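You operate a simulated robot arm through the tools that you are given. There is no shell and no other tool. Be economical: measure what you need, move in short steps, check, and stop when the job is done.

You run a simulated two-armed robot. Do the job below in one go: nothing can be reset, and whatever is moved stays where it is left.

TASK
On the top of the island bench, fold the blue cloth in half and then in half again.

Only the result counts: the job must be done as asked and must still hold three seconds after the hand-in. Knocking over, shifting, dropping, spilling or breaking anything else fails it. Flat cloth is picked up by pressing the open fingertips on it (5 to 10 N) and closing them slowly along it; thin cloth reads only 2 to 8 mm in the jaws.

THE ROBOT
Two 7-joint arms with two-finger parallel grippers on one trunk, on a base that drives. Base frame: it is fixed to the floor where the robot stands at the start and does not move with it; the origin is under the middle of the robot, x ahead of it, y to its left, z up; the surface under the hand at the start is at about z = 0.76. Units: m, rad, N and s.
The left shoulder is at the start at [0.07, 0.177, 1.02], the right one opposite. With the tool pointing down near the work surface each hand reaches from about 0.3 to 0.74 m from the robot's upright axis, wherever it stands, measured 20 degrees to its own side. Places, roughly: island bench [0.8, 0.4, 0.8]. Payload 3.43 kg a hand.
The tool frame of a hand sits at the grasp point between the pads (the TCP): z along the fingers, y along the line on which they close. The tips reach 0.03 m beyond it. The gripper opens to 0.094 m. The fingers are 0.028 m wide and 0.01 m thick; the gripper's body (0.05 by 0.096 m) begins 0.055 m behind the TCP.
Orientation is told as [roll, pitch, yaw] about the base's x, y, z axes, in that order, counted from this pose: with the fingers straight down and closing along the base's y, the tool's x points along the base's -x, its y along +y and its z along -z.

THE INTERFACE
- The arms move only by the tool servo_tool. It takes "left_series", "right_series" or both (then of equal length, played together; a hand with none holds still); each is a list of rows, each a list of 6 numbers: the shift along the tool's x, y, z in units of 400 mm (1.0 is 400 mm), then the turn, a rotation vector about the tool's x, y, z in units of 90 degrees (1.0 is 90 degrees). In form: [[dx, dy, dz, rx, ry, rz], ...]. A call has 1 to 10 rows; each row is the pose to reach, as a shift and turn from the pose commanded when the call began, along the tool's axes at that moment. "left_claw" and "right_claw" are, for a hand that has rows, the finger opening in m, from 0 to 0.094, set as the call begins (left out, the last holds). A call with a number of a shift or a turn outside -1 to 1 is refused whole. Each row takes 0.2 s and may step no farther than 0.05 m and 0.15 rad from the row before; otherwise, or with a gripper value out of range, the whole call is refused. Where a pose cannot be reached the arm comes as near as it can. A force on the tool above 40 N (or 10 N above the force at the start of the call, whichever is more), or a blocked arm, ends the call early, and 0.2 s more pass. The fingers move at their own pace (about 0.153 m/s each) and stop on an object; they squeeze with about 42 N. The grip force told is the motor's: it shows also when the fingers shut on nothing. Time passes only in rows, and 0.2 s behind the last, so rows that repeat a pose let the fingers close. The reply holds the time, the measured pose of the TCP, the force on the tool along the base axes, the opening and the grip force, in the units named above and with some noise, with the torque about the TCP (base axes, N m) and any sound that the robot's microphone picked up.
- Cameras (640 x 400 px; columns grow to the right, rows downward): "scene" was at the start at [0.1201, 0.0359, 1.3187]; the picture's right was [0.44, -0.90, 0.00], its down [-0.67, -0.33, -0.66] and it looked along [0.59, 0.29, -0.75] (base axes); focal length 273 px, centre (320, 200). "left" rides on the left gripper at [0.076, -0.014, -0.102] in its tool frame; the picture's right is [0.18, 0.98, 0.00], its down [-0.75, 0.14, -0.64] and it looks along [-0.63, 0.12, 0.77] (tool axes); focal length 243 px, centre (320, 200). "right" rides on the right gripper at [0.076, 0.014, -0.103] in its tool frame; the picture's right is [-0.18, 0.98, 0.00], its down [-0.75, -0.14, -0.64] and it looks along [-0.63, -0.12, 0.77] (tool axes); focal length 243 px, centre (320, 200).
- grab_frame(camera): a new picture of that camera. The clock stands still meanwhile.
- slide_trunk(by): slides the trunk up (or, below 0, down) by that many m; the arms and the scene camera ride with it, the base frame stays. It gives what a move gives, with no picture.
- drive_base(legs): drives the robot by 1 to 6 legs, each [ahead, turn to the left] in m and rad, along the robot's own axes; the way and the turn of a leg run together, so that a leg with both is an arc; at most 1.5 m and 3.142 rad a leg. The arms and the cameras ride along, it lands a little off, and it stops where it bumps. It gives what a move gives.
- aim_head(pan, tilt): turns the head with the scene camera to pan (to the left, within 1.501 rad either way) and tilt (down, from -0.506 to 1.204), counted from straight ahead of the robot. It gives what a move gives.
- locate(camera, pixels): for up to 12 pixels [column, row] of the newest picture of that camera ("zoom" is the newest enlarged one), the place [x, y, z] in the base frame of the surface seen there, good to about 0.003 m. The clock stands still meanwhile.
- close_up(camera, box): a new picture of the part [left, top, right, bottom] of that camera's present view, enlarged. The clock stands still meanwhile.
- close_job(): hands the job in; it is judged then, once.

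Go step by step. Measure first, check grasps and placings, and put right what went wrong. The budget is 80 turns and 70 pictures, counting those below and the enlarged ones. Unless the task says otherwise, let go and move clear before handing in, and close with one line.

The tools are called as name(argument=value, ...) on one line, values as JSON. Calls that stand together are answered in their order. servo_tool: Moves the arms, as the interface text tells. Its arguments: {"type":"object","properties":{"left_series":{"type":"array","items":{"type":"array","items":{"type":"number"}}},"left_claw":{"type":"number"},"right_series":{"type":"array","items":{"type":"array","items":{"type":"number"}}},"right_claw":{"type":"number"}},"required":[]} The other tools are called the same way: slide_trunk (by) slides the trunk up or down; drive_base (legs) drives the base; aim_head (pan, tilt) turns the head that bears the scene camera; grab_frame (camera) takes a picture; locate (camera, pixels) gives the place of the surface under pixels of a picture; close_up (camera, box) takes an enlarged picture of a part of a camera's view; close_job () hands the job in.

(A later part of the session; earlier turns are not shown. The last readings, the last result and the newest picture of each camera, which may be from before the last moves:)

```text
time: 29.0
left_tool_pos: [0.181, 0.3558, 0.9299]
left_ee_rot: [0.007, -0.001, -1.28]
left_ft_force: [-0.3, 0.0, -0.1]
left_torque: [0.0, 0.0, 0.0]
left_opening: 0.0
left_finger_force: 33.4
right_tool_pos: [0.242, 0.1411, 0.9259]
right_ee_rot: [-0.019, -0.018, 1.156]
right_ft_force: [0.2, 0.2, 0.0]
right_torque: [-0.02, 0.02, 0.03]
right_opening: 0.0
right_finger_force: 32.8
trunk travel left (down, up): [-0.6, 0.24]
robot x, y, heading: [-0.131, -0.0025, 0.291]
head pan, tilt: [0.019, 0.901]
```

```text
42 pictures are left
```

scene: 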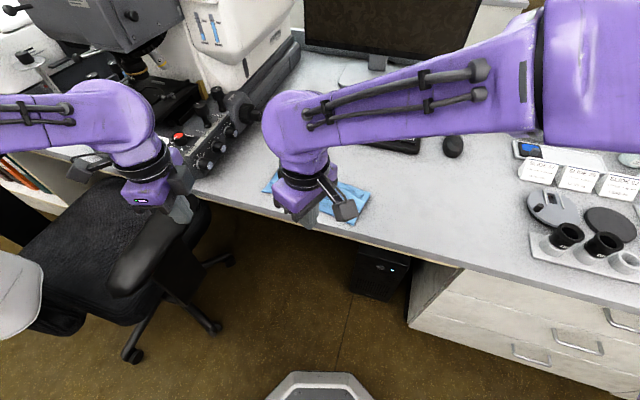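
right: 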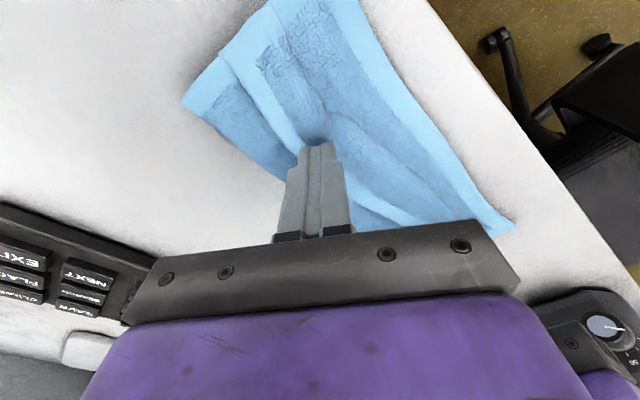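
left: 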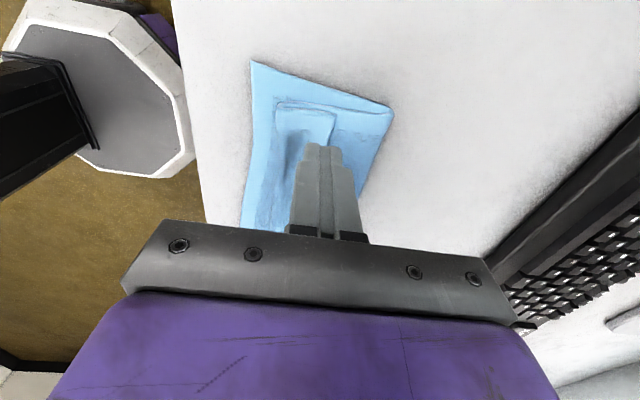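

The robot turned 0.29 rad and sits fine. I'll bring both hands back over the cloth: right over the fold, left over the strip's left end.

servo_tool(left_series=[[-0.045, 0.07, 0, 0, 0, 0.03], [-0.09, 0.14, 0, 0, 0, 0.06], [-0.135, 0.21, 0, 0, 0, 0.09], [-0.18, 0.28, 0.03, 0, 0, 0.12], [-0.225, 0.35, 0.07, 0, 0, 0.15], [-0.27, 0.42, 0.12, 0, 0, 0.185], [-0.31, 0.49, 0.19, 0, 0, 0.185], [-0.345, 0.552, 0.25, 0, 0, 0.185], [-0.345, 0.552, 0.28, 0, 0, 0.185]], right_series=[[-0.03, -0.06, 0, 0, 0, 0], [-0.06, -0.12, 0, 0, 0, 0], [-0.1, -0.18, 0, 0, 0, 0], [-0.13, -0.24, 0.03, 0, 0, 0], [-0.165, -0.3, 0.07, 0, 0, 0], [-0.2, -0.36, 0.12, 0, 0, 0], [-0.23, -0.42, 0.19, 0, 0, 0], [-0.263, -0.48, 0.25, 0, 0, 0], [-0.263, -0.48, 0.28, 0, 0, 0]])

grab_frame(camera="right")

grab_frame(camera="left")

```text
time: 31.0
left_tool_pos: [0.432, 0.2874, 0.8211]
left_ee_rot: [0.009, 0.001, -1.572]
left_ft_force: [-1.1, -0.3, 1.0]
left_torque: [-0.06, 0.01, -0.03]
left_opening: 0.0001
left_finger_force: 32.6
right_tool_pos: [0.4638, 0.162, 0.8212]
right_ee_rot: [-0.019, -0.018, 1.156]
right_ft_force: [0.2, 0.3, 0.1]
right_torque: [-0.01, 0.02, -0.01]
right_opening: 0.0
right_finger_force: 32.8
trunk travel left (down, up): [-0.6, 0.24]
robot x, y, heading: [-0.1345, 0.001, 0.292]
head pan, tilt: [0.019, 0.901]
```

```text
41 pictures are left
```

right: 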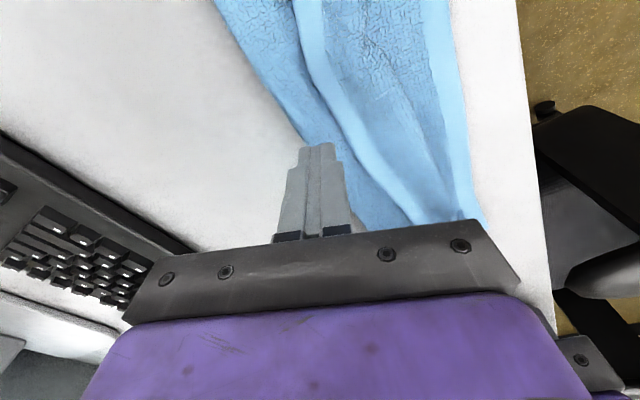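

```text
40 pictures are left
```

left: 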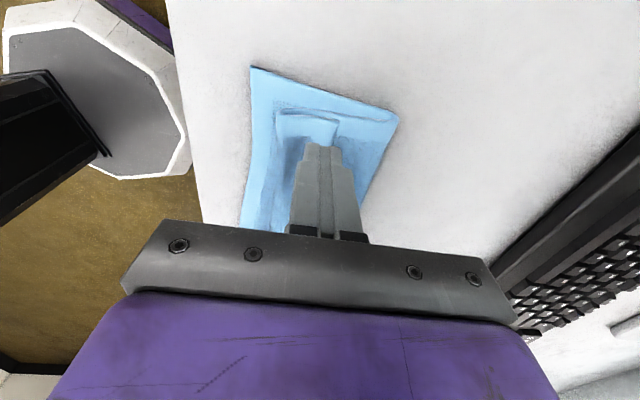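

Both are in position. I'll lower the right onto the fold edge and the left close to the strip.

servo_tool(left_series=[[0, -0.01, 0.01, 0, 0, 0], [0, -0.01, 0.02, 0, 0, 0], [0, -0.01, 0.03, 0, 0, 0], [0, -0.01, 0.034, 0, 0, 0]], right_series=[[0.006, 0.014, 0.03, 0, 0, 0], [0.006, 0.014, 0.05, 0, 0, 0], [0.006, 0.014, 0.06, 0, 0, 0], [0.006, 0.014, 0.065, 0, 0, 0]])

```text
time: 32.0
left_tool_pos: [0.4279, 0.2879, 0.8078]
left_ee_rot: [0.009, 0.003, -1.571]
left_ft_force: [1.2, -0.3, 0.0]
left_torque: [0.01, 0.01, -0.04]
left_opening: 0.0004
left_finger_force: 33.2
right_tool_pos: [0.4574, 0.1619, 0.7956]
right_ee_rot: [-0.023, -0.02, 1.156]
right_ft_force: [2.1, 2.2, 14.2]
right_torque: [0.02, 0.03, -0.01]
right_opening: 0.0
right_finger_force: 33.1
trunk travel left (down, up): [-0.6, 0.24]
robot x, y, heading: [-0.1335, 0.0018, 0.29]
head pan, tilt: [0.019, 0.901]
```

The anchor presses with 14 N. Now I'll feel down with the left onto the strip.

servo_tool(left_series=[[0, 0, 0.008, 0, 0, 0], [0, 0, 0.014, 0, 0, 0], [0, 0, 0.019, 0, 0, 0], [0, 0, 0.019, 0, 0, 0]])

```text
time: 33.0
left_tool_pos: [0.4278, 0.2862, 0.8002]
left_ee_rot: [0.01, 0.001, -1.571]
left_ft_force: [-0.1, 0.7, 3.7]
left_torque: [0.04, -0.02, 0.01]
left_opening: 0.0
left_finger_force: 33.1
right_tool_pos: [0.4561, 0.1604, 0.7964]
right_ee_rot: [-0.022, -0.021, 1.155]
right_ft_force: [5.0, 2.5, 21.9]
right_torque: [-0.03, 0.0, 0.01]
right_opening: 0.0
right_finger_force: 32.9
trunk travel left (down, up): [-0.6, 0.24]
robot x, y, heading: [-0.1302, 0.0024, 0.292]
head pan, tilt: [0.019, 0.901]
```

Light contact at 3.7 N. I'll drag toward the robot by 5 cm.

servo_tool(left_series=[[0, -0.015, 0.001, 0, 0, 0], [0, -0.03, 0.001, 0, 0, 0], [0, -0.045, 0.001, 0, 0, 0], [0, -0.06, 0.002, 0, 0, 0], [0, -0.075, 0.002, 0, 0, 0], [0, -0.09, 0.002, 0, 0, 0], [0, -0.105, 0.003, 0, 0, 0], [0, -0.12, 0.003, 0, 0, 0]])

grab_frame(camera="left")

grab_frame(camera="right")

```text
time: 34.8
left_tool_pos: [0.3792, 0.2847, 0.8002]
left_ee_rot: [0.01, 0.0, -1.569]
left_ft_force: [4.3, -3.2, 5.3]
left_torque: [-0.05, -0.12, 0.02]
left_opening: 0.0004
left_finger_force: 33.3
right_tool_pos: [0.4563, 0.16, 0.7948]
right_ee_rot: [-0.022, -0.02, 1.155]
right_ft_force: [3.3, 4.5, 23.7]
right_torque: [-0.04, 0.1, 0.07]
right_opening: 0.0001
right_finger_force: 32.9
trunk travel left (down, up): [-0.6, 0.24]
robot x, y, heading: [-0.1302, 0.0, 0.29]
head pan, tilt: [0.019, 0.901]
```

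```text
39 pictures are left
```

left: 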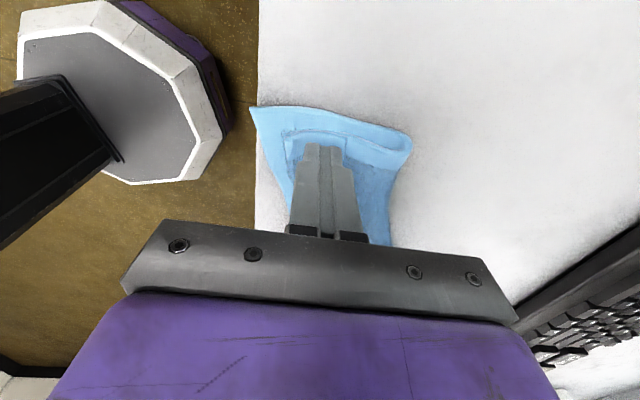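

```text
38 pictures are left
```

right: 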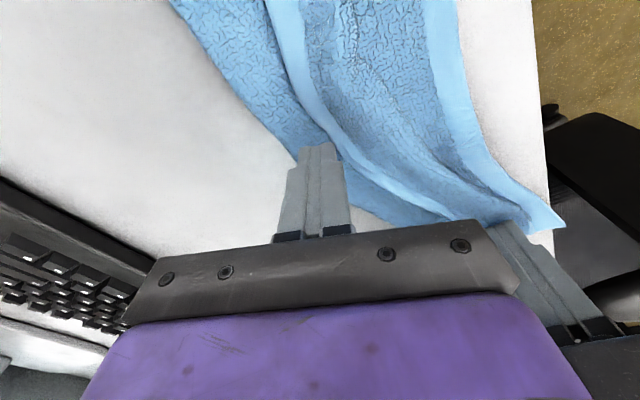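

The drag moved all layers together (left end skewed toward the table edge), so that won't unroll it. I'll push the stack back the same way. Then a better idea: pinch the fold line itself with both hands and lift so both halves hang. The curled strip will drop straight, and I can lay it down again.

servo_tool(left_series=[[0, 0.015, 0, 0, 0, 0], [0, 0.03, 0, 0, 0, 0], [0, 0.045, 0, 0, 0, 0], [0, 0.06, 0, 0, 0, 0], [0, 0.075, 0, 0, 0, 0], [0, 0.09, 0, 0, 0, 0], [0, 0.105, 0, 0, 0, 0], [0, 0.12, 0, 0, 0, 0], [0, 0.12, -0.03, 0, 0, 0], [0, 0.12, -0.08, 0, 0, 0]])

servo_tool(left_series=[[0.03, 0, -0.08, 0, 0, 0], [0.06, 0, -0.16, 0, 0, 0], [0.1, 0, -0.16, 0, 0, 0]], right_series=[[0, 0, -0.05, 0, 0, 0], [0, 0, -0.12, 0, 0, 0], [0.1, 0, -0.2, 0, 0, 0]])

grab_frame(camera="scene")

grab_frame(camera="left")

grab_frame(camera="right")

```text
time: 37.0
left_tool_pos: [0.4265, 0.2864, 0.8324]
left_ee_rot: [0.011, 0.001, -1.571]
left_ft_force: [-0.5, 0.0, -0.2]
left_torque: [0.0, -0.03, 0.01]
left_opening: 0.0
left_finger_force: 33.1
right_tool_pos: [0.4562, 0.1616, 0.7954]
right_ee_rot: [-0.021, -0.02, 1.156]
right_ft_force: [0.5, -0.5, 25.4]
right_torque: [-0.11, 0.24, 0.0]
right_opening: 0.0
right_finger_force: 33.0
trunk travel left (down, up): [-0.6, 0.24]
robot x, y, heading: [-0.1328, 0.002, 0.289]
head pan, tilt: [0.019, 0.901]
```

```text
refused: row 3 steps farther than a row can; nothing moved
```

```text
37 pictures are left
```

scene: 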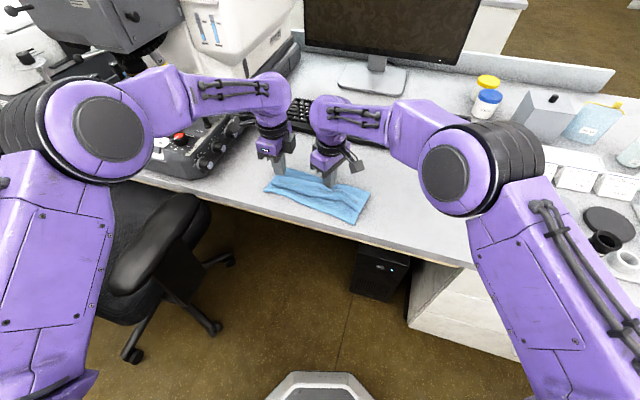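

```text
36 pictures are left
```

left: 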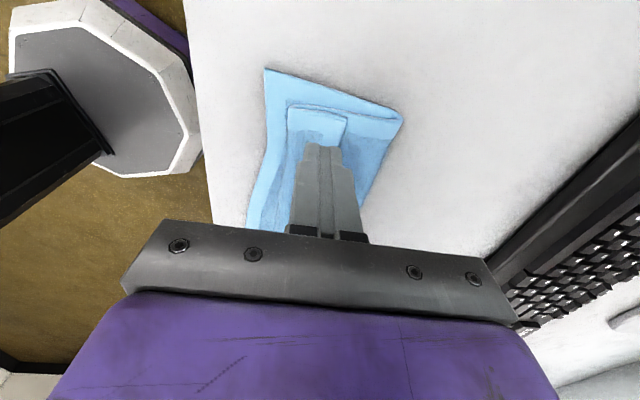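

```text
35 pictures are left
```

right: 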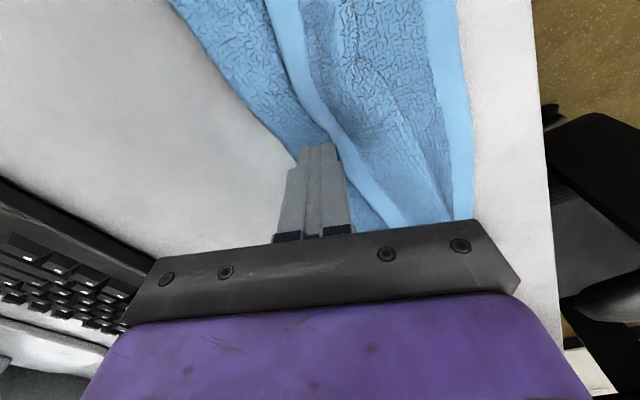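

The push-back worked. I'll raise both hands, with the right turning square and shifting toward y≈0.09, and re-measure the fold line.

servo_tool(left_series=[[0.02, 0, -0.05, 0, 0, 0], [0.04, 0, -0.1, 0, 0, 0], [0.08, 0, -0.15, 0, 0, 0], [0.12, 0, -0.15, 0, 0, 0], [0.12, 0, -0.15, 0, 0, 0]], right_series=[[0, 0, -0.07, 0, 0, 0], [0.02, -0.01, -0.14, 0, 0, -0.06], [0.08, -0.03, -0.2, 0, 0, -0.12], [0.14, -0.05, -0.2, 0, 0, -0.18], [0.2, -0.08, -0.2, 0, 0, -0.26]])

close_up(camera="scene", box=[250, 155, 390, 242])

```text
time: 38.2
left_tool_pos: [0.4298, 0.3327, 0.8913]
left_ee_rot: [0.007, 0.001, -1.57]
left_ft_force: [0.0, 0.3, -0.7]
left_torque: [0.01, -0.01, 0.01]
left_opening: 0.0
left_finger_force: 32.9
right_tool_pos: [0.4533, 0.0726, 0.8721]
right_ee_rot: [-0.026, -0.008, 1.569]
right_ft_force: [-0.4, -0.6, 0.5]
right_torque: [0.02, 0.02, 0.01]
right_opening: 0.0001
right_finger_force: 32.4
trunk travel left (down, up): [-0.6, 0.24]
robot x, y, heading: [-0.1315, 0.0017, 0.288]
head pan, tilt: [0.019, 0.901]
```

```text
4.57 times, centred on (320, 198) of scene
```

zoom: 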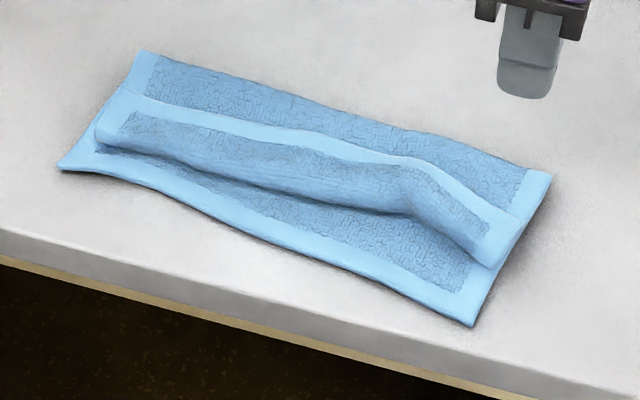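

locate(camera="zoom", pixels=[[142, 53], [180, 65], [240, 82], [320, 105], [400, 130], [480, 152], [520, 166], [548, 178], [62, 168], [470, 325], [130, 92], [515, 220]])

```text
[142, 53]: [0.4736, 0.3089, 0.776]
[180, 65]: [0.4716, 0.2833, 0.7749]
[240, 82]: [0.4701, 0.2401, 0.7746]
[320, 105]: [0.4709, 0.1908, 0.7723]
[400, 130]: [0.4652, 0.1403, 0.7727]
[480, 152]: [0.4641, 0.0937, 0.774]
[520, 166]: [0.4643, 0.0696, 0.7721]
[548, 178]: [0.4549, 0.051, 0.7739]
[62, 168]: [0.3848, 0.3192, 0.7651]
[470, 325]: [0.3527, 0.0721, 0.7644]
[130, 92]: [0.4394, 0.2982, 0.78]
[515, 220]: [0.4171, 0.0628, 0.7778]
```

The fold line runs x≈0.472 (left) to 0.464 (right), with its top at z≈0.774. I'll position both hands straddling it, fingers 24 mm open.

servo_tool(left_series=[[-0.04, 0.03, 0, 0, 0, 0], [-0.08, 0.06, 0, 0, 0, 0], [-0.124, 0.083, 0.05, 0, 0, 0], [-0.124, 0.083, 0.12, 0, 0, 0], [-0.124, 0.083, 0.17, 0, 0, 0], [-0.124, 0.083, 0.198, 0, 0, 0]], right_series=[[-0.012, 0, 0, 0, 0, 0], [-0.024, -0.004, 0, 0, 0, 0], [-0.0385, -0.007, 0.04, 0, 0, 0], [-0.0385, -0.007, 0.08, 0, 0, 0], [-0.0385, -0.007, 0.12, 0, 0, 0], [-0.0385, -0.007, 0.15, 0, 0, 0]], left_claw=0.024, right_claw=0.024)

grab_frame(camera="left")

grab_frame(camera="right")

```text
time: 39.6
left_tool_pos: [0.4633, 0.2861, 0.8103]
left_ee_rot: [0.008, -0.001, -1.57]
left_ft_force: [0.0, 0.0, 0.4]
left_torque: [0.03, -0.03, 0.0]
left_opening: 0.0242
left_finger_force: 0.1
right_tool_pos: [0.4568, 0.0892, 0.8115]
right_ee_rot: [-0.026, -0.008, 1.565]
right_ft_force: [-0.7, 0.4, -0.1]
right_torque: [0.0, 0.0, 0.0]
right_opening: 0.0238
right_finger_force: 0.1
trunk travel left (down, up): [-0.6, 0.24]
robot x, y, heading: [-0.1331, -0.0044, 0.293]
head pan, tilt: [0.019, 0.901]
```

```text
33 pictures are left
```

left: 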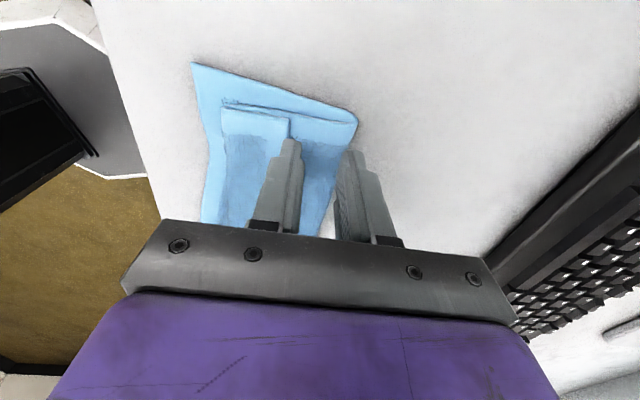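

```text
32 pictures are left
```

right: 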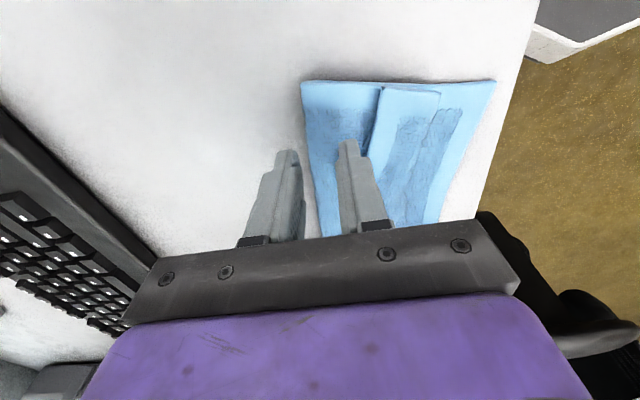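

Alignment is good. I'll narrow the left slightly so it stays off the strip's edge (near (290,130)), then lower both to contact.

servo_tool(left_series=[[0, 0.005, 0.01, 0, 0, 0], [0, 0.005, 0.02, 0, 0, 0], [0, 0.005, 0.03, 0, 0, 0], [0, 0.005, 0.036, 0, 0, 0], [0, 0.005, 0.036, 0, 0, 0]], right_series=[[0, 0, 0.01, 0, 0, 0], [0, 0, 0.02, 0, 0, 0], [0, 0, 0.03, 0, 0, 0], [0, 0, 0.038, 0, 0, 0], [0, 0, 0.038, 0, 0, 0]], left_claw=0.019, right_claw=0.021)

```text
time: 40.8
left_tool_pos: [0.4635, 0.2852, 0.7966]
left_ee_rot: [0.009, 0.001, -1.571]
left_ft_force: [0.2, 0.6, 3.7]
left_torque: [0.0, 0.0, -0.03]
left_opening: 0.0189
left_finger_force: 0.1
right_tool_pos: [0.4577, 0.0895, 0.7969]
right_ee_rot: [-0.023, -0.009, 1.563]
right_ft_force: [1.2, 0.2, 2.7]
right_torque: [0.0, 0.05, 0.0]
right_opening: 0.0208
right_finger_force: 0.1
trunk travel left (down, up): [-0.6, 0.24]
robot x, y, heading: [-0.1329, 0.0005, 0.293]
head pan, tilt: [0.019, 0.901]
```

Contact at 3–4 N. I'll press a little more and close stepwise.

servo_tool(left_series=[[0, 0, 0.004, 0, 0, 0], [0, 0, 0.005, 0, 0, 0]], right_series=[[0, 0, 0.004, 0, 0, 0], [0, 0, 0.006, 0, 0, 0]], left_claw=0.015, right_claw=0.016)

servo_tool(left_series=[[0, 0, 0, 0, 0, 0]], right_series=[[0, 0, 0, 0, 0, 0]], left_claw=0.011, right_claw=0.011)

servo_tool(left_series=[[0, 0, 0, 0, 0, 0]], right_series=[[0, 0, 0, 0, 0, 0]], left_claw=0.007, right_claw=0.007)

servo_tool(left_series=[[0, 0, 0, 0, 0, 0], [0, 0, 0, 0, 0, 0]], right_series=[[0, 0, 0, 0, 0, 0], [0, 0, 0, 0, 0, 0]], left_claw=0.0, right_claw=0.0)

grab_frame(camera="left")

grab_frame(camera="right")

```text
time: 41.4
left_tool_pos: [0.4628, 0.2846, 0.7964]
left_ee_rot: [0.012, 0.001, -1.57]
left_ft_force: [1.5, 1.0, 6.6]
left_torque: [0.03, -0.04, -0.01]
left_opening: 0.0139
left_finger_force: 0.0
right_tool_pos: [0.4567, 0.0912, 0.7963]
right_ee_rot: [-0.025, -0.007, 1.564]
right_ft_force: [1.0, -2.0, 9.8]
right_torque: [-0.05, 0.13, 0.02]
right_opening: 0.0153
right_finger_force: 0.2
trunk travel left (down, up): [-0.6, 0.24]
robot x, y, heading: [-0.1326, -0.0016, 0.291]
head pan, tilt: [0.019, 0.901]
```

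```text
time: 41.8
left_tool_pos: [0.4631, 0.2853, 0.7961]
left_ee_rot: [0.01, 0.001, -1.573]
left_ft_force: [0.5, 0.7, 6.0]
left_torque: [-0.03, 0.02, -0.01]
left_opening: 0.0092
left_finger_force: 0.1
right_tool_pos: [0.4558, 0.0905, 0.7959]
right_ee_rot: [-0.025, -0.008, 1.564]
right_ft_force: [2.4, 0.7, 10.4]
right_torque: [0.0, 0.05, -0.02]
right_opening: 0.0101
right_finger_force: 0.0
trunk travel left (down, up): [-0.6, 0.24]
robot x, y, heading: [-0.1325, 0.0045, 0.289]
head pan, tilt: [0.019, 0.901]
```

```text
time: 42.2
left_tool_pos: [0.4636, 0.2843, 0.7968]
left_ee_rot: [0.011, 0.001, -1.57]
left_ft_force: [-0.1, -1.1, 6.1]
left_torque: [-0.02, -0.01, 0.0]
left_opening: 0.005
left_finger_force: 0.0
right_tool_pos: [0.4564, 0.0905, 0.7959]
right_ee_rot: [-0.024, -0.009, 1.563]
right_ft_force: [0.3, 0.9, 10.7]
right_torque: [0.01, 0.08, 0.0]
right_opening: 0.008
right_finger_force: 0.7
trunk travel left (down, up): [-0.6, 0.24]
robot x, y, heading: [-0.1319, 0.0033, 0.289]
head pan, tilt: [0.019, 0.901]
```

```text
time: 42.8
left_tool_pos: [0.4634, 0.2851, 0.7975]
left_ee_rot: [0.011, 0.001, -1.571]
left_ft_force: [-0.5, -0.5, 4.8]
left_torque: [-0.01, -0.03, 0.02]
left_opening: 0.0
left_finger_force: 32.6
right_tool_pos: [0.4546, 0.0905, 0.7969]
right_ee_rot: [-0.026, -0.009, 1.564]
right_ft_force: [-0.5, 0.3, 13.7]
right_torque: [-0.09, 0.04, 0.0]
right_opening: 0.0036
right_finger_force: 38.3
trunk travel left (down, up): [-0.6, 0.24]
robot x, y, heading: [-0.133, -0.0011, 0.292]
head pan, tilt: [0.019, 0.901]
```

```text
31 pictures are left
```

left: 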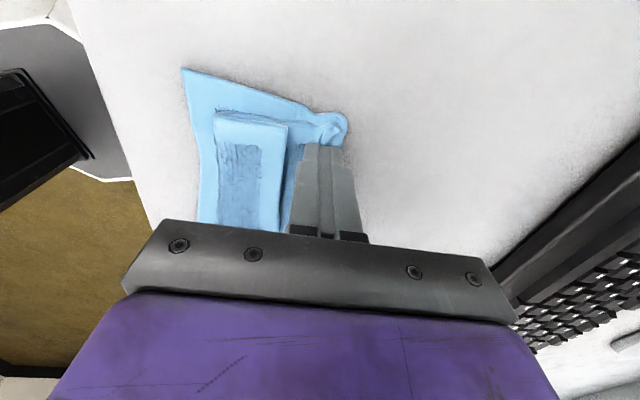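

```text
30 pictures are left
```

right: 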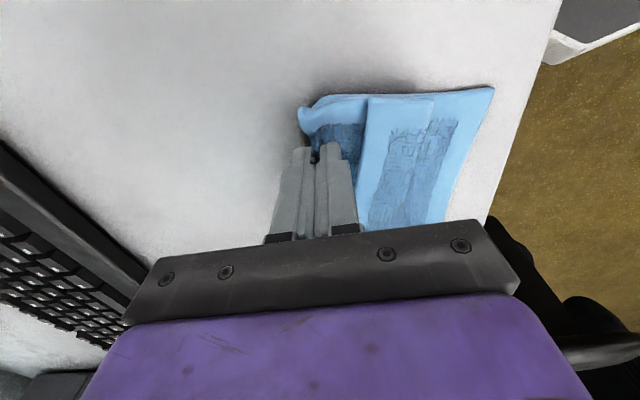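

The right holds the fold (3.6 mm) but the left slipped off and shut on nothing. I'll reopen the left just above and set it about 5 mm further in.

servo_tool(left_series=[[0, 0, -0.02, 0, 0, 0], [0, -0.006, -0.04, 0, 0, 0], [0, -0.012, -0.03, 0, 0, 0], [0, -0.012, -0.03, 0, 0, 0]], right_series=[[0, 0, -0.003, 0, 0, 0], [0, 0, -0.003, 0, 0, 0], [0, 0, -0.003, 0, 0, 0], [0, 0, -0.003, 0, 0, 0]], left_claw=0.018)

close_up(camera="left", box=[160, 50, 400, 200])

```text
time: 43.8
left_tool_pos: [0.4583, 0.2852, 0.8096]
left_ee_rot: [0.009, 0.001, -1.571]
left_ft_force: [-0.3, -0.1, 0.4]
left_torque: [0.01, 0.0, -0.01]
left_opening: 0.0181
left_finger_force: 0.0
right_tool_pos: [0.4588, 0.0903, 0.7967]
right_ee_rot: [-0.025, -0.009, 1.564]
right_ft_force: [-1.4, -1.2, 9.8]
right_torque: [-0.07, 0.08, 0.03]
right_opening: 0.0035
right_finger_force: 38.4
trunk travel left (down, up): [-0.6, 0.24]
robot x, y, heading: [-0.1373, -0.0004, 0.291]
head pan, tilt: [0.019, 0.901]
```

```text
2.67 times, centred on (280, 125) of left
```

zoom: 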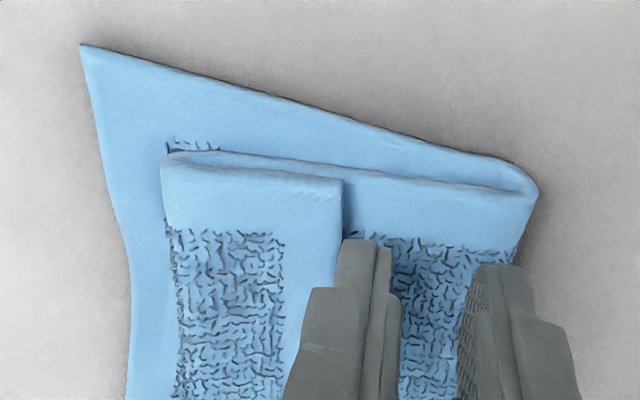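

The close-up shows the fingers neatly between the strip edge and the fold edge. Now down, press and close stepwise.

servo_tool(left_series=[[0, 0, 0.012, 0, 0, 0], [0, 0, 0.024, 0, 0, 0], [0, 0, 0.033, 0, 0, 0], [0, 0, 0.038, 0, 0, 0], [0, 0, 0.038, 0, 0, 0]])

```text
time: 45.0
left_tool_pos: [0.4587, 0.2852, 0.7954]
left_ee_rot: [0.014, 0.001, -1.569]
left_ft_force: [1.3, 1.7, 19.9]
left_torque: [0.06, -0.02, -0.05]
left_opening: 0.0177
left_finger_force: 0.1
right_tool_pos: [0.4572, 0.0885, 0.7977]
right_ee_rot: [-0.027, -0.009, 1.564]
right_ft_force: [2.1, 0.5, 4.3]
right_torque: [0.03, -0.05, -0.01]
right_opening: 0.0035
right_finger_force: 38.2
trunk travel left (down, up): [-0.6, 0.24]
robot x, y, heading: [-0.1332, -0.0013, 0.287]
head pan, tilt: [0.019, 0.901]
```

servo_tool(left_series=[[0, 0, -0.004, 0, 0, 0], [0, 0, -0.004, 0, 0, 0]], left_claw=0.014)

servo_tool(left_series=[[0, 0, 0, 0, 0, 0]], left_claw=0.01)

servo_tool(left_series=[[0, 0, 0, 0, 0, 0]], left_claw=0.006)

servo_tool(left_series=[[0, 0, 0, 0, 0, 0], [0, 0, 0, 0, 0, 0]], left_claw=0.0)

close_up(camera="left", box=[160, 50, 400, 200])

```text
time: 45.6
left_tool_pos: [0.459, 0.2843, 0.7959]
left_ee_rot: [0.012, 0.002, -1.57]
left_ft_force: [1.8, 0.4, 16.0]
left_torque: [0.06, -0.01, -0.02]
left_opening: 0.0129
left_finger_force: 0.1
right_tool_pos: [0.4552, 0.0899, 0.7971]
right_ee_rot: [-0.028, -0.007, 1.564]
right_ft_force: [-0.4, 0.4, 5.0]
right_torque: [0.02, 0.03, 0.0]
right_opening: 0.0034
right_finger_force: 38.9
trunk travel left (down, up): [-0.6, 0.24]
robot x, y, heading: [-0.1314, 0.0007, 0.29]
head pan, tilt: [0.019, 0.901]
```

```text
time: 46.0
left_tool_pos: [0.459, 0.2854, 0.7955]
left_ee_rot: [0.01, 0.001, -1.571]
left_ft_force: [0.6, -0.3, 16.5]
left_torque: [0.03, 0.02, 0.05]
left_opening: 0.0088
left_finger_force: 0.1
right_tool_pos: [0.456, 0.0904, 0.7969]
right_ee_rot: [-0.026, -0.009, 1.563]
right_ft_force: [0.4, 1.3, 3.6]
right_torque: [0.03, 0.01, 0.02]
right_opening: 0.0031
right_finger_force: 37.9
trunk travel left (down, up): [-0.6, 0.24]
robot x, y, heading: [-0.133, 0.0015, 0.287]
head pan, tilt: [0.019, 0.901]
```

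```text
time: 46.4
left_tool_pos: [0.4588, 0.2846, 0.7963]
left_ee_rot: [0.011, 0.001, -1.57]
left_ft_force: [-0.1, -0.5, 15.4]
left_torque: [0.01, 0.03, 0.0]
left_opening: 0.0052
left_finger_force: 0.2
right_tool_pos: [0.4551, 0.0895, 0.797]
right_ee_rot: [-0.025, -0.007, 1.564]
right_ft_force: [0.4, 1.6, 5.0]
right_torque: [0.02, 0.02, 0.01]
right_opening: 0.0036
right_finger_force: 38.3
trunk travel left (down, up): [-0.6, 0.24]
robot x, y, heading: [-0.1312, -0.0021, 0.296]
head pan, tilt: [0.019, 0.901]
```

```text
time: 47.0
left_tool_pos: [0.4583, 0.2844, 0.7958]
left_ee_rot: [0.01, 0.001, -1.57]
left_ft_force: [-0.8, -0.9, 15.6]
left_torque: [-0.05, 0.06, 0.0]
left_opening: 0.0017
left_finger_force: 36.8
right_tool_pos: [0.4567, 0.0902, 0.7972]
right_ee_rot: [-0.026, -0.008, 1.565]
right_ft_force: [-0.1, 0.1, 4.3]
right_torque: [0.07, 0.03, -0.01]
right_opening: 0.0035
right_finger_force: 38.2
trunk travel left (down, up): [-0.6, 0.24]
robot x, y, heading: [-0.1329, -0.0013, 0.297]
head pan, tilt: [0.019, 0.901]
```

```text
2.67 times, centred on (280, 125) of left
```

zoom: 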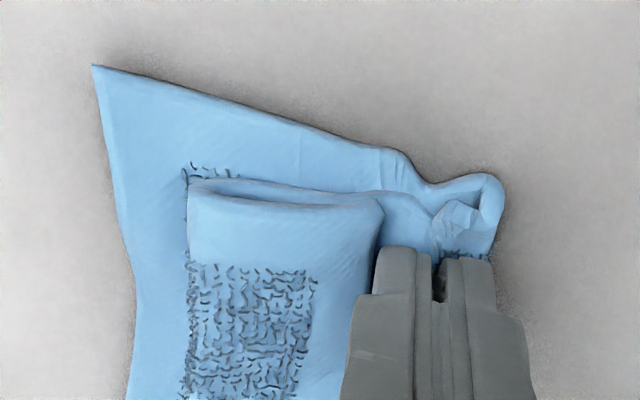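

The right holds 3.5 mm and the left 1.7 mm with cloth visible between the tips. I'll lift slowly and see whether both halves hang.

servo_tool(left_series=[[0, 0, -0.02, 0, 0, 0], [0, 0, -0.045, 0, 0, 0], [0, 0, -0.075, 0, 0, 0], [0, 0, -0.105, 0, 0, 0], [0, 0, -0.135, 0, 0, 0]], right_series=[[0, 0, -0.02, 0, 0, 0], [0, 0, -0.045, 0, 0, 0], [0, 0, -0.075, 0, 0, 0], [0, 0, -0.105, 0, 0, 0], [0, 0, -0.135, 0, 0, 0]])

close_up(camera="scene", box=[230, 120, 410, 240])

```text
time: 48.2
left_tool_pos: [0.4596, 0.2853, 0.8476]
left_ee_rot: [0.007, 0.001, -1.569]
left_ft_force: [-0.3, -0.3, 0.6]
left_torque: [0.0, -0.02, 0.0]
left_opening: 0.0015
left_finger_force: 36.8
right_tool_pos: [0.4562, 0.0897, 0.8507]
right_ee_rot: [-0.024, -0.009, 1.561]
right_ft_force: [-0.1, 0.0, 0.3]
right_torque: [0.0, -0.04, 0.02]
right_opening: 0.0031
right_finger_force: 38.0
trunk travel left (down, up): [-0.6, 0.24]
robot x, y, heading: [-0.1351, 0.0022, 0.292]
head pan, tilt: [0.019, 0.901]
```

```text
3.33 times, centred on (320, 180) of scene
```

zoom: 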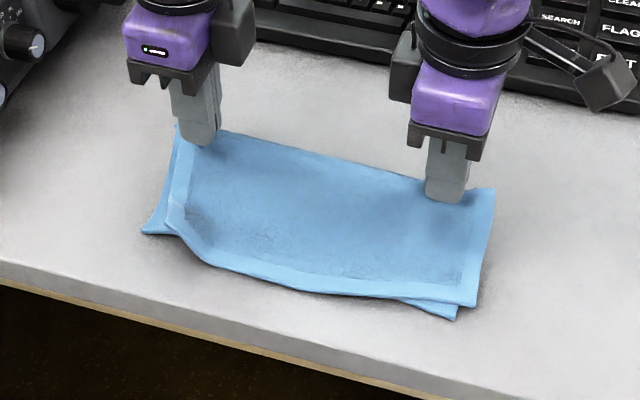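

Excellent: the curled strip dropped straight, and the cloth hangs folded in half with edges nearly matching ((480,300) against (455,318)). I'll lay it back down, easing the fold slightly away from the robot.

servo_tool(left_series=[[0, 0.008, 0.03, 0, 0, 0], [0, 0.016, 0.06, 0, 0, 0], [0, 0.024, 0.085, 0, 0, 0], [0, 0.034, 0.105, 0, 0, 0], [0, 0.044, 0.118, 0, 0, 0], [0, 0.044, 0.118, 0, 0, 0]], right_series=[[0, -0.008, 0.03, 0, 0, 0], [0, -0.016, 0.06, 0, 0, 0], [0, -0.024, 0.09, 0, 0, 0], [0, -0.034, 0.112, 0, 0, 0], [0, -0.044, 0.125, 0, 0, 0], [0, -0.044, 0.125, 0, 0, 0]])

close_up(camera="scene", box=[230, 120, 410, 240])

```text
time: 49.6
left_tool_pos: [0.4766, 0.2871, 0.8016]
left_ee_rot: [0.01, 0.002, -1.571]
left_ft_force: [0.1, -0.7, 1.2]
left_torque: [-0.04, -0.03, 0.03]
left_opening: 0.0013
left_finger_force: 36.4
right_tool_pos: [0.4745, 0.0904, 0.8016]
right_ee_rot: [-0.024, -0.008, 1.562]
right_ft_force: [-0.5, 0.6, 0.4]
right_torque: [-0.01, -0.01, 0.01]
right_opening: 0.0037
right_finger_force: 38.3
trunk travel left (down, up): [-0.6, 0.24]
robot x, y, heading: [-0.1336, 0.0025, 0.287]
head pan, tilt: [0.019, 0.901]
```

```text
3.33 times, centred on (320, 180) of scene
```

zoom: 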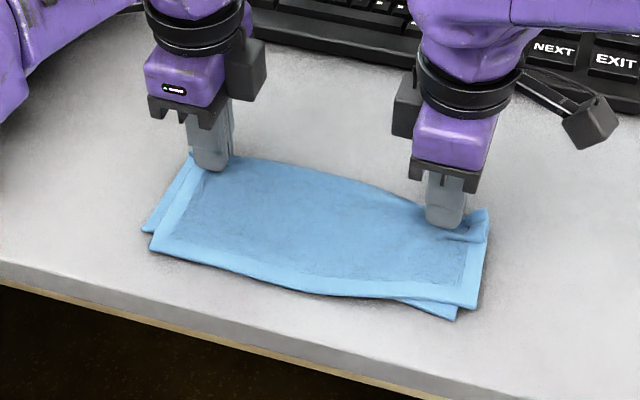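

It lies folded in half nicely. I'll release, lift clear and check.

servo_tool(left_series=[[0, 0, 0, 0, 0, 0], [0, 0, -0.03, 0, 0, 0], [0, 0, -0.08, 0, 0, 0], [0.05, 0, -0.14, 0, 0, 0], [0.1, 0, -0.2, 0, 0, 0]], right_series=[[0, 0, 0, 0, 0, 0], [0, 0, -0.03, 0, 0, 0], [0, 0, -0.08, 0, 0, 0], [0.05, 0, -0.14, 0, 0, 0], [0.1, 0, -0.2, 0, 0, 0]], left_claw=0.03, right_claw=0.03)

close_up(camera="scene", box=[250, 135, 390, 225])

```text
time: 50.8
left_tool_pos: [0.4762, 0.3245, 0.8823]
left_ee_rot: [0.009, 0.001, -1.571]
left_ft_force: [0.3, -0.8, 0.6]
left_torque: [-0.02, -0.01, 0.0]
left_opening: 0.0298
left_finger_force: 0.0
right_tool_pos: [0.4719, 0.05, 0.8798]
right_ee_rot: [-0.025, -0.008, 1.565]
right_ft_force: [-0.3, 0.5, -0.3]
right_torque: [0.03, 0.0, 0.01]
right_opening: 0.0302
right_finger_force: 0.0
trunk travel left (down, up): [-0.6, 0.24]
robot x, y, heading: [-0.1346, 0.0004, 0.29]
head pan, tilt: [0.019, 0.901]
```

```text
4.44 times, centred on (320, 180) of scene
```

zoom: 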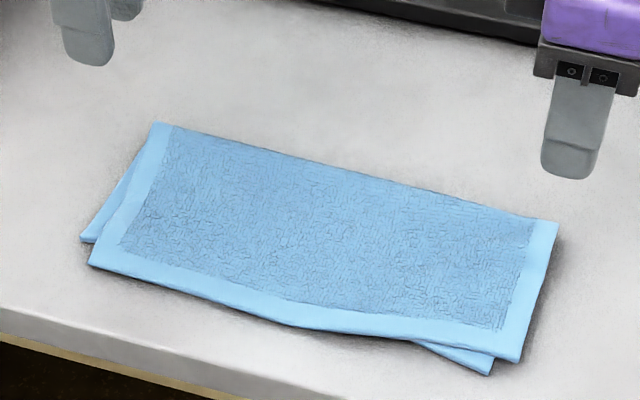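

locate(camera="zoom", pixels=[[154, 125], [556, 224], [519, 359], [490, 372], [90, 262], [84, 240], [300, 326], [350, 172], [330, 240], [260, 145], [210, 297], [420, 190]])

```text
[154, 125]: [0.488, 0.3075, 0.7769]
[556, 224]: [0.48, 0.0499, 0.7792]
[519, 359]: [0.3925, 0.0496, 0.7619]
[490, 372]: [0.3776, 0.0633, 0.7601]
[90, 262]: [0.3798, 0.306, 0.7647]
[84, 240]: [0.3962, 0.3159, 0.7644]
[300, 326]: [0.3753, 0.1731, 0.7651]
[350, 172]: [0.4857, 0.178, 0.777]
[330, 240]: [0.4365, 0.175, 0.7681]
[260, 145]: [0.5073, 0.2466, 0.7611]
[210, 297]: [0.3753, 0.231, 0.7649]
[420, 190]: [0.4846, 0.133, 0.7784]
```

The cloth is cleanly folded once: x 0.378–0.487, y 0.05–0.31. For the second fold I'll do the same trick, pinching the middle (y≈0.18) with the left hand closing along y, lifting so both ends hang, and laying it down. I'm bringing the left over and parking the right aside.

servo_tool(left_series=[[-0.036, -0.011, 0, 0, 0, -0.09], [-0.072, -0.022, 0, 0, 0, -0.18], [-0.108, -0.033, 0, 0, 0, -0.27], [-0.144, -0.044, 0, 0, 0, -0.36], [-0.18, -0.055, 0, 0, 0, -0.45], [-0.217, -0.066, 0, 0, 0, -0.54], [-0.253, -0.077, 0.02, 0, 0, -0.63], [-0.289, -0.088, 0.04, 0, 0, -0.72], [-0.325, -0.099, 0.06, 0, 0, -0.81], [-0.361, -0.11, 0.08, 0, 0, -0.9]], right_series=[[0.04, 0, -0.02, 0, 0, 0], [0.08, 0, -0.04, 0, 0, 0], [0.12, 0, -0.06, 0, 0, 0], [0.16, 0, -0.08, 0, 0, 0], [0.2, 0, -0.1, 0, 0, 0], [0.24, 0, -0.12, 0, 0, 0], [0.28, 0, -0.14, 0, 0, 0], [0.32, 0, -0.16, 0, 0, 0], [0.36, 0, -0.18, 0, 0, 0], [0.4, 0, -0.2, 0, 0, 0]], left_claw=0.035)

close_up(camera="scene", box=[230, 115, 410, 240])

```text
time: 53.0
left_tool_pos: [0.4332, 0.1792, 0.8497]
left_ee_rot: [0.003, -0.009, -0.153]
left_ft_force: [0.3, -0.3, 0.3]
left_torque: [0.02, 0.01, -0.05]
left_opening: 0.0352
left_finger_force: 0.0
right_tool_pos: [0.4682, -0.1108, 0.9595]
right_ee_rot: [-0.025, -0.01, 1.562]
right_ft_force: [0.4, -0.4, -0.2]
right_torque: [0.02, 0.03, 0.01]
right_opening: 0.0298
right_finger_force: 0.1
trunk travel left (down, up): [-0.6, 0.24]
robot x, y, heading: [-0.1313, -0.0021, 0.292]
head pan, tilt: [0.019, 0.901]
```

```text
3.20 times, centred on (320, 178) of scene
```

zoom: 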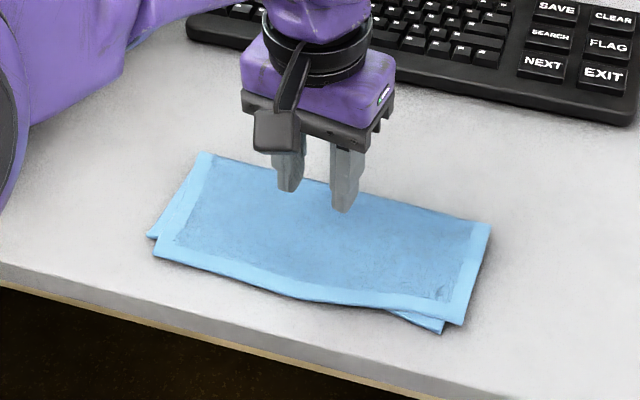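

The left hand is centred over the strip. I'll square it and lower to contact.

servo_tool(left_series=[[0, 0, 0.03, 0, 0, -0.05], [0, 0, 0.06, 0, 0, -0.098], [0, 0, 0.09, 0, 0, -0.098], [0, 0, 0.115, 0, 0, -0.098], [0, 0, 0.128, 0, 0, -0.098], [0, 0, 0.134, 0, 0, -0.098], [0, 0, 0.134, 0, 0, -0.098]])

```text
time: 54.6
left_tool_pos: [0.4317, 0.1802, 0.7959]
left_ee_rot: [0.003, -0.01, -0.003]
left_ft_force: [1.4, 0.7, 11.4]
left_torque: [0.01, -0.01, 0.04]
left_opening: 0.0346
left_finger_force: 0.0
right_tool_pos: [0.4682, -0.1088, 0.9607]
right_ee_rot: [-0.025, -0.008, 1.563]
right_ft_force: [-0.1, 0.0, -1.0]
right_torque: [-0.02, 0.02, -0.01]
right_opening: 0.0301
right_finger_force: 0.1
trunk travel left (down, up): [-0.6, 0.24]
robot x, y, heading: [-0.1318, 0.0019, 0.292]
head pan, tilt: [0.019, 0.901]
```

Pressing at 11 N. I'll close in small steps.

servo_tool(left_series=[[0, 0, 0, 0, 0, 0]], left_claw=0.029)

servo_tool(left_series=[[0, 0, 0, 0, 0, 0]], left_claw=0.023)

servo_tool(left_series=[[0, 0, 0, 0, 0, 0]], left_claw=0.017)

servo_tool(left_series=[[0, 0, 0, 0, 0, 0]], left_claw=0.011)

servo_tool(left_series=[[0, 0, 0, 0, 0, 0], [0, 0, 0, 0, 0, 0]], left_claw=0.0)

close_up(camera="left", box=[160, 20, 480, 220])

```text
time: 55.0
left_tool_pos: [0.4335, 0.1803, 0.7956]
left_ee_rot: [0.002, -0.01, -0.001]
left_ft_force: [1.1, -0.1, 13.1]
left_torque: [0.0, -0.03, 0.01]
left_opening: 0.0275
left_finger_force: 0.0
right_tool_pos: [0.4672, -0.1104, 0.9607]
right_ee_rot: [-0.024, -0.009, 1.564]
right_ft_force: [-0.1, -0.4, 0.4]
right_torque: [0.02, 0.0, -0.03]
right_opening: 0.0299
right_finger_force: 0.1
trunk travel left (down, up): [-0.6, 0.24]
robot x, y, heading: [-0.131, 0.003, 0.288]
head pan, tilt: [0.019, 0.901]
```

```text
time: 55.4
left_tool_pos: [0.4324, 0.1803, 0.7949]
left_ee_rot: [0.002, -0.013, -0.001]
left_ft_force: [0.1, -0.3, 13.4]
left_torque: [-0.01, 0.0, 0.0]
left_opening: 0.0218
left_finger_force: 0.1
right_tool_pos: [0.4676, -0.1106, 0.9604]
right_ee_rot: [-0.026, -0.01, 1.565]
right_ft_force: [0.2, -0.2, -0.5]
right_torque: [0.02, -0.02, 0.02]
right_opening: 0.0299
right_finger_force: 0.1
trunk travel left (down, up): [-0.6, 0.24]
robot x, y, heading: [-0.1346, 0.0016, 0.291]
head pan, tilt: [0.019, 0.901]
```

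```text
time: 55.8
left_tool_pos: [0.432, 0.1804, 0.7954]
left_ee_rot: [0.001, -0.01, -0.002]
left_ft_force: [0.3, 0.8, 13.7]
left_torque: [0.02, -0.01, 0.02]
left_opening: 0.0158
left_finger_force: 0.2
right_tool_pos: [0.4686, -0.1114, 0.9603]
right_ee_rot: [-0.025, -0.009, 1.562]
right_ft_force: [0.0, -0.5, -0.5]
right_torque: [-0.01, 0.02, -0.01]
right_opening: 0.0302
right_finger_force: 0.0
trunk travel left (down, up): [-0.6, 0.24]
robot x, y, heading: [-0.1302, -0.0009, 0.293]
head pan, tilt: [0.019, 0.901]
```

```text
time: 56.2
left_tool_pos: [0.4325, 0.1803, 0.7964]
left_ee_rot: [0.001, -0.01, 0.0]
left_ft_force: [0.4, -0.6, 14.6]
left_torque: [-0.02, 0.02, 0.01]
left_opening: 0.012
left_finger_force: 0.3
right_tool_pos: [0.4664, -0.1101, 0.9608]
right_ee_rot: [-0.025, -0.008, 1.563]
right_ft_force: [0.0, -0.5, -0.1]
right_torque: [-0.01, -0.01, -0.04]
right_opening: 0.0299
right_finger_force: 0.1
trunk travel left (down, up): [-0.6, 0.24]
robot x, y, heading: [-0.1313, -0.0053, 0.293]
head pan, tilt: [0.019, 0.901]
```

```text
time: 56.8
left_tool_pos: [0.4321, 0.1803, 0.7954]
left_ee_rot: [0.002, -0.011, -0.002]
left_ft_force: [0.1, -0.2, 14.1]
left_torque: [0.0, 0.02, 0.0]
left_opening: 0.0074
left_finger_force: 41.5
right_tool_pos: [0.4678, -0.1104, 0.9603]
right_ee_rot: [-0.027, -0.008, 1.563]
right_ft_force: [-0.2, 0.2, 0.4]
right_torque: [0.01, -0.01, 0.02]
right_opening: 0.0301
right_finger_force: 0.1
trunk travel left (down, up): [-0.6, 0.24]
robot x, y, heading: [-0.1332, 0.0005, 0.288]
head pan, tilt: [0.019, 0.901]
```

```text
2.00 times, centred on (320, 120) of left
```

zoom: 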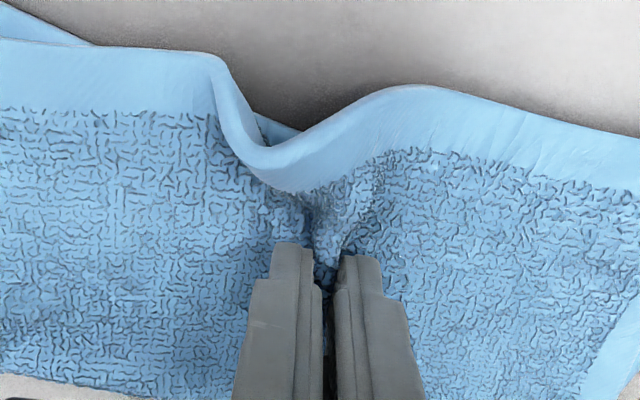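

The jaws read 7.4 mm, so both layers are caught. Lifting straight up until both ends hang.

servo_tool(left_series=[[0, 0, -0.03, 0, 0, 0], [0, 0, -0.07, 0, 0, 0], [0, 0, -0.12, 0, 0, 0], [0, 0, -0.17, 0, 0, 0], [0, 0, -0.22, 0, 0, 0], [0, 0, -0.27, 0, 0, 0], [0, 0, -0.32, 0, 0, 0], [0, 0, -0.36, 0, 0, 0], [0, 0, -0.4, 0, 0, 0], [0, 0, -0.4, 0, 0, 0]])

close_up(camera="scene", box=[210, 60, 430, 240])

```text
time: 59.0
left_tool_pos: [0.4334, 0.1801, 0.9534]
left_ee_rot: [0.001, -0.007, 0.0]
left_ft_force: [-0.1, -0.4, -0.4]
left_torque: [0.01, 0.0, 0.05]
left_opening: 0.0073
left_finger_force: 41.6
right_tool_pos: [0.4694, -0.1108, 0.9599]
right_ee_rot: [-0.024, -0.008, 1.564]
right_ft_force: [-0.4, 0.3, 0.9]
right_torque: [-0.01, -0.01, 0.0]
right_opening: 0.0301
right_finger_force: 0.0
trunk travel left (down, up): [-0.6, 0.24]
robot x, y, heading: [-0.1334, -0.0018, 0.289]
head pan, tilt: [0.019, 0.901]
```

```text
2.22 times, centred on (320, 150) of scene
```

zoom: 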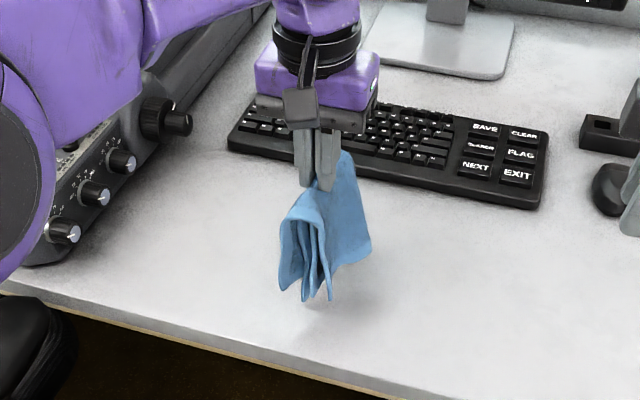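

The cloth hangs evenly from the pinch, both ends down. I'll shift it 6 cm right to keep clear of the microscope, let it settle, and check before laying it over to the left.

servo_tool(left_series=[[0, -0.05, 0, 0, 0, 0], [0, -0.1, 0, 0, 0, 0], [0, -0.15, 0, 0, 0, 0], [0, -0.15, 0, 0, 0, 0], [0, -0.15, 0.03, 0, 0, 0], [0, -0.15, 0.05, 0, 0, 0]])

close_up(camera="scene", box=[230, 60, 450, 240])

```text
time: 60.4
left_tool_pos: [0.4349, 0.1283, 0.9389]
left_ee_rot: [-0.018, -0.012, 0.018]
left_ft_force: [0.3, 0.5, -0.3]
left_torque: [0.03, 0.02, -0.01]
left_opening: 0.0074
left_finger_force: 41.6
right_tool_pos: [0.4692, -0.1108, 0.9594]
right_ee_rot: [-0.025, -0.008, 1.563]
right_ft_force: [0.0, -0.3, -0.3]
right_torque: [0.0, 0.01, 0.01]
right_opening: 0.0302
right_finger_force: 0.0
trunk travel left (down, up): [-0.6, 0.24]
robot x, y, heading: [-0.1318, 0.0008, 0.286]
head pan, tilt: [0.019, 0.901]
```

```text
2.22 times, centred on (340, 150) of scene
```

zoom: 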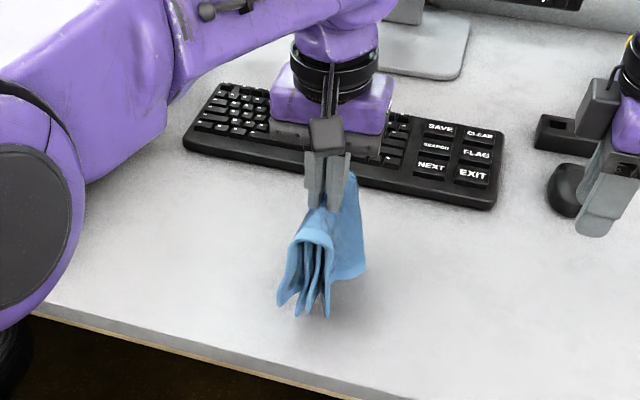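

Hanging cleanly with bottoms near the table. Now I'll lower and lay it over toward the left, tilting the fingers as it goes down.

servo_tool(left_series=[[0, 0, 0.0225, 0, 0, 0], [0, 0, 0.0675, 0, 0, 0], [0, 0.0563, 0.0753, 0.0556, 0, 0], [0, 0.1128, 0.0913, 0.111, 0, 0], [0, 0.1705, 0.1205, 0.1778, 0, 0], [0, 0.2153, 0.153, 0.2444, 0, 0], [0, 0.26, 0.1963, 0.311, 0, 0], [0, 0.2968, 0.2453, 0.3778, 0, 0], [0, 0.328, 0.2975, 0.4444, 0, 0]])

close_up(camera="scene", box=[210, 80, 430, 240])

```text
time: 62.4
left_tool_pos: [0.434, 0.2541, 0.8178]
left_ee_rot: [-0.7, -0.009, -0.003]
left_ft_force: [-1.4, 0.1, -0.7]
left_torque: [0.06, 0.02, -0.02]
left_opening: 0.0072
left_finger_force: 41.5
right_tool_pos: [0.4686, -0.1096, 0.9594]
right_ee_rot: [-0.023, -0.008, 1.566]
right_ft_force: [-0.9, 0.7, 0.5]
right_torque: [-0.02, 0.01, -0.03]
right_opening: 0.03
right_finger_force: 0.0
trunk travel left (down, up): [-0.6, 0.24]
robot x, y, heading: [-0.1314, -0.0011, 0.288]
head pan, tilt: [0.019, 0.901]
```

```text
2.50 times, centred on (320, 160) of scene
```

zoom: 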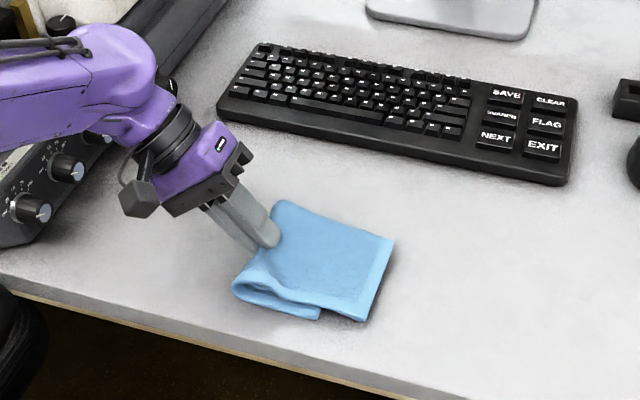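

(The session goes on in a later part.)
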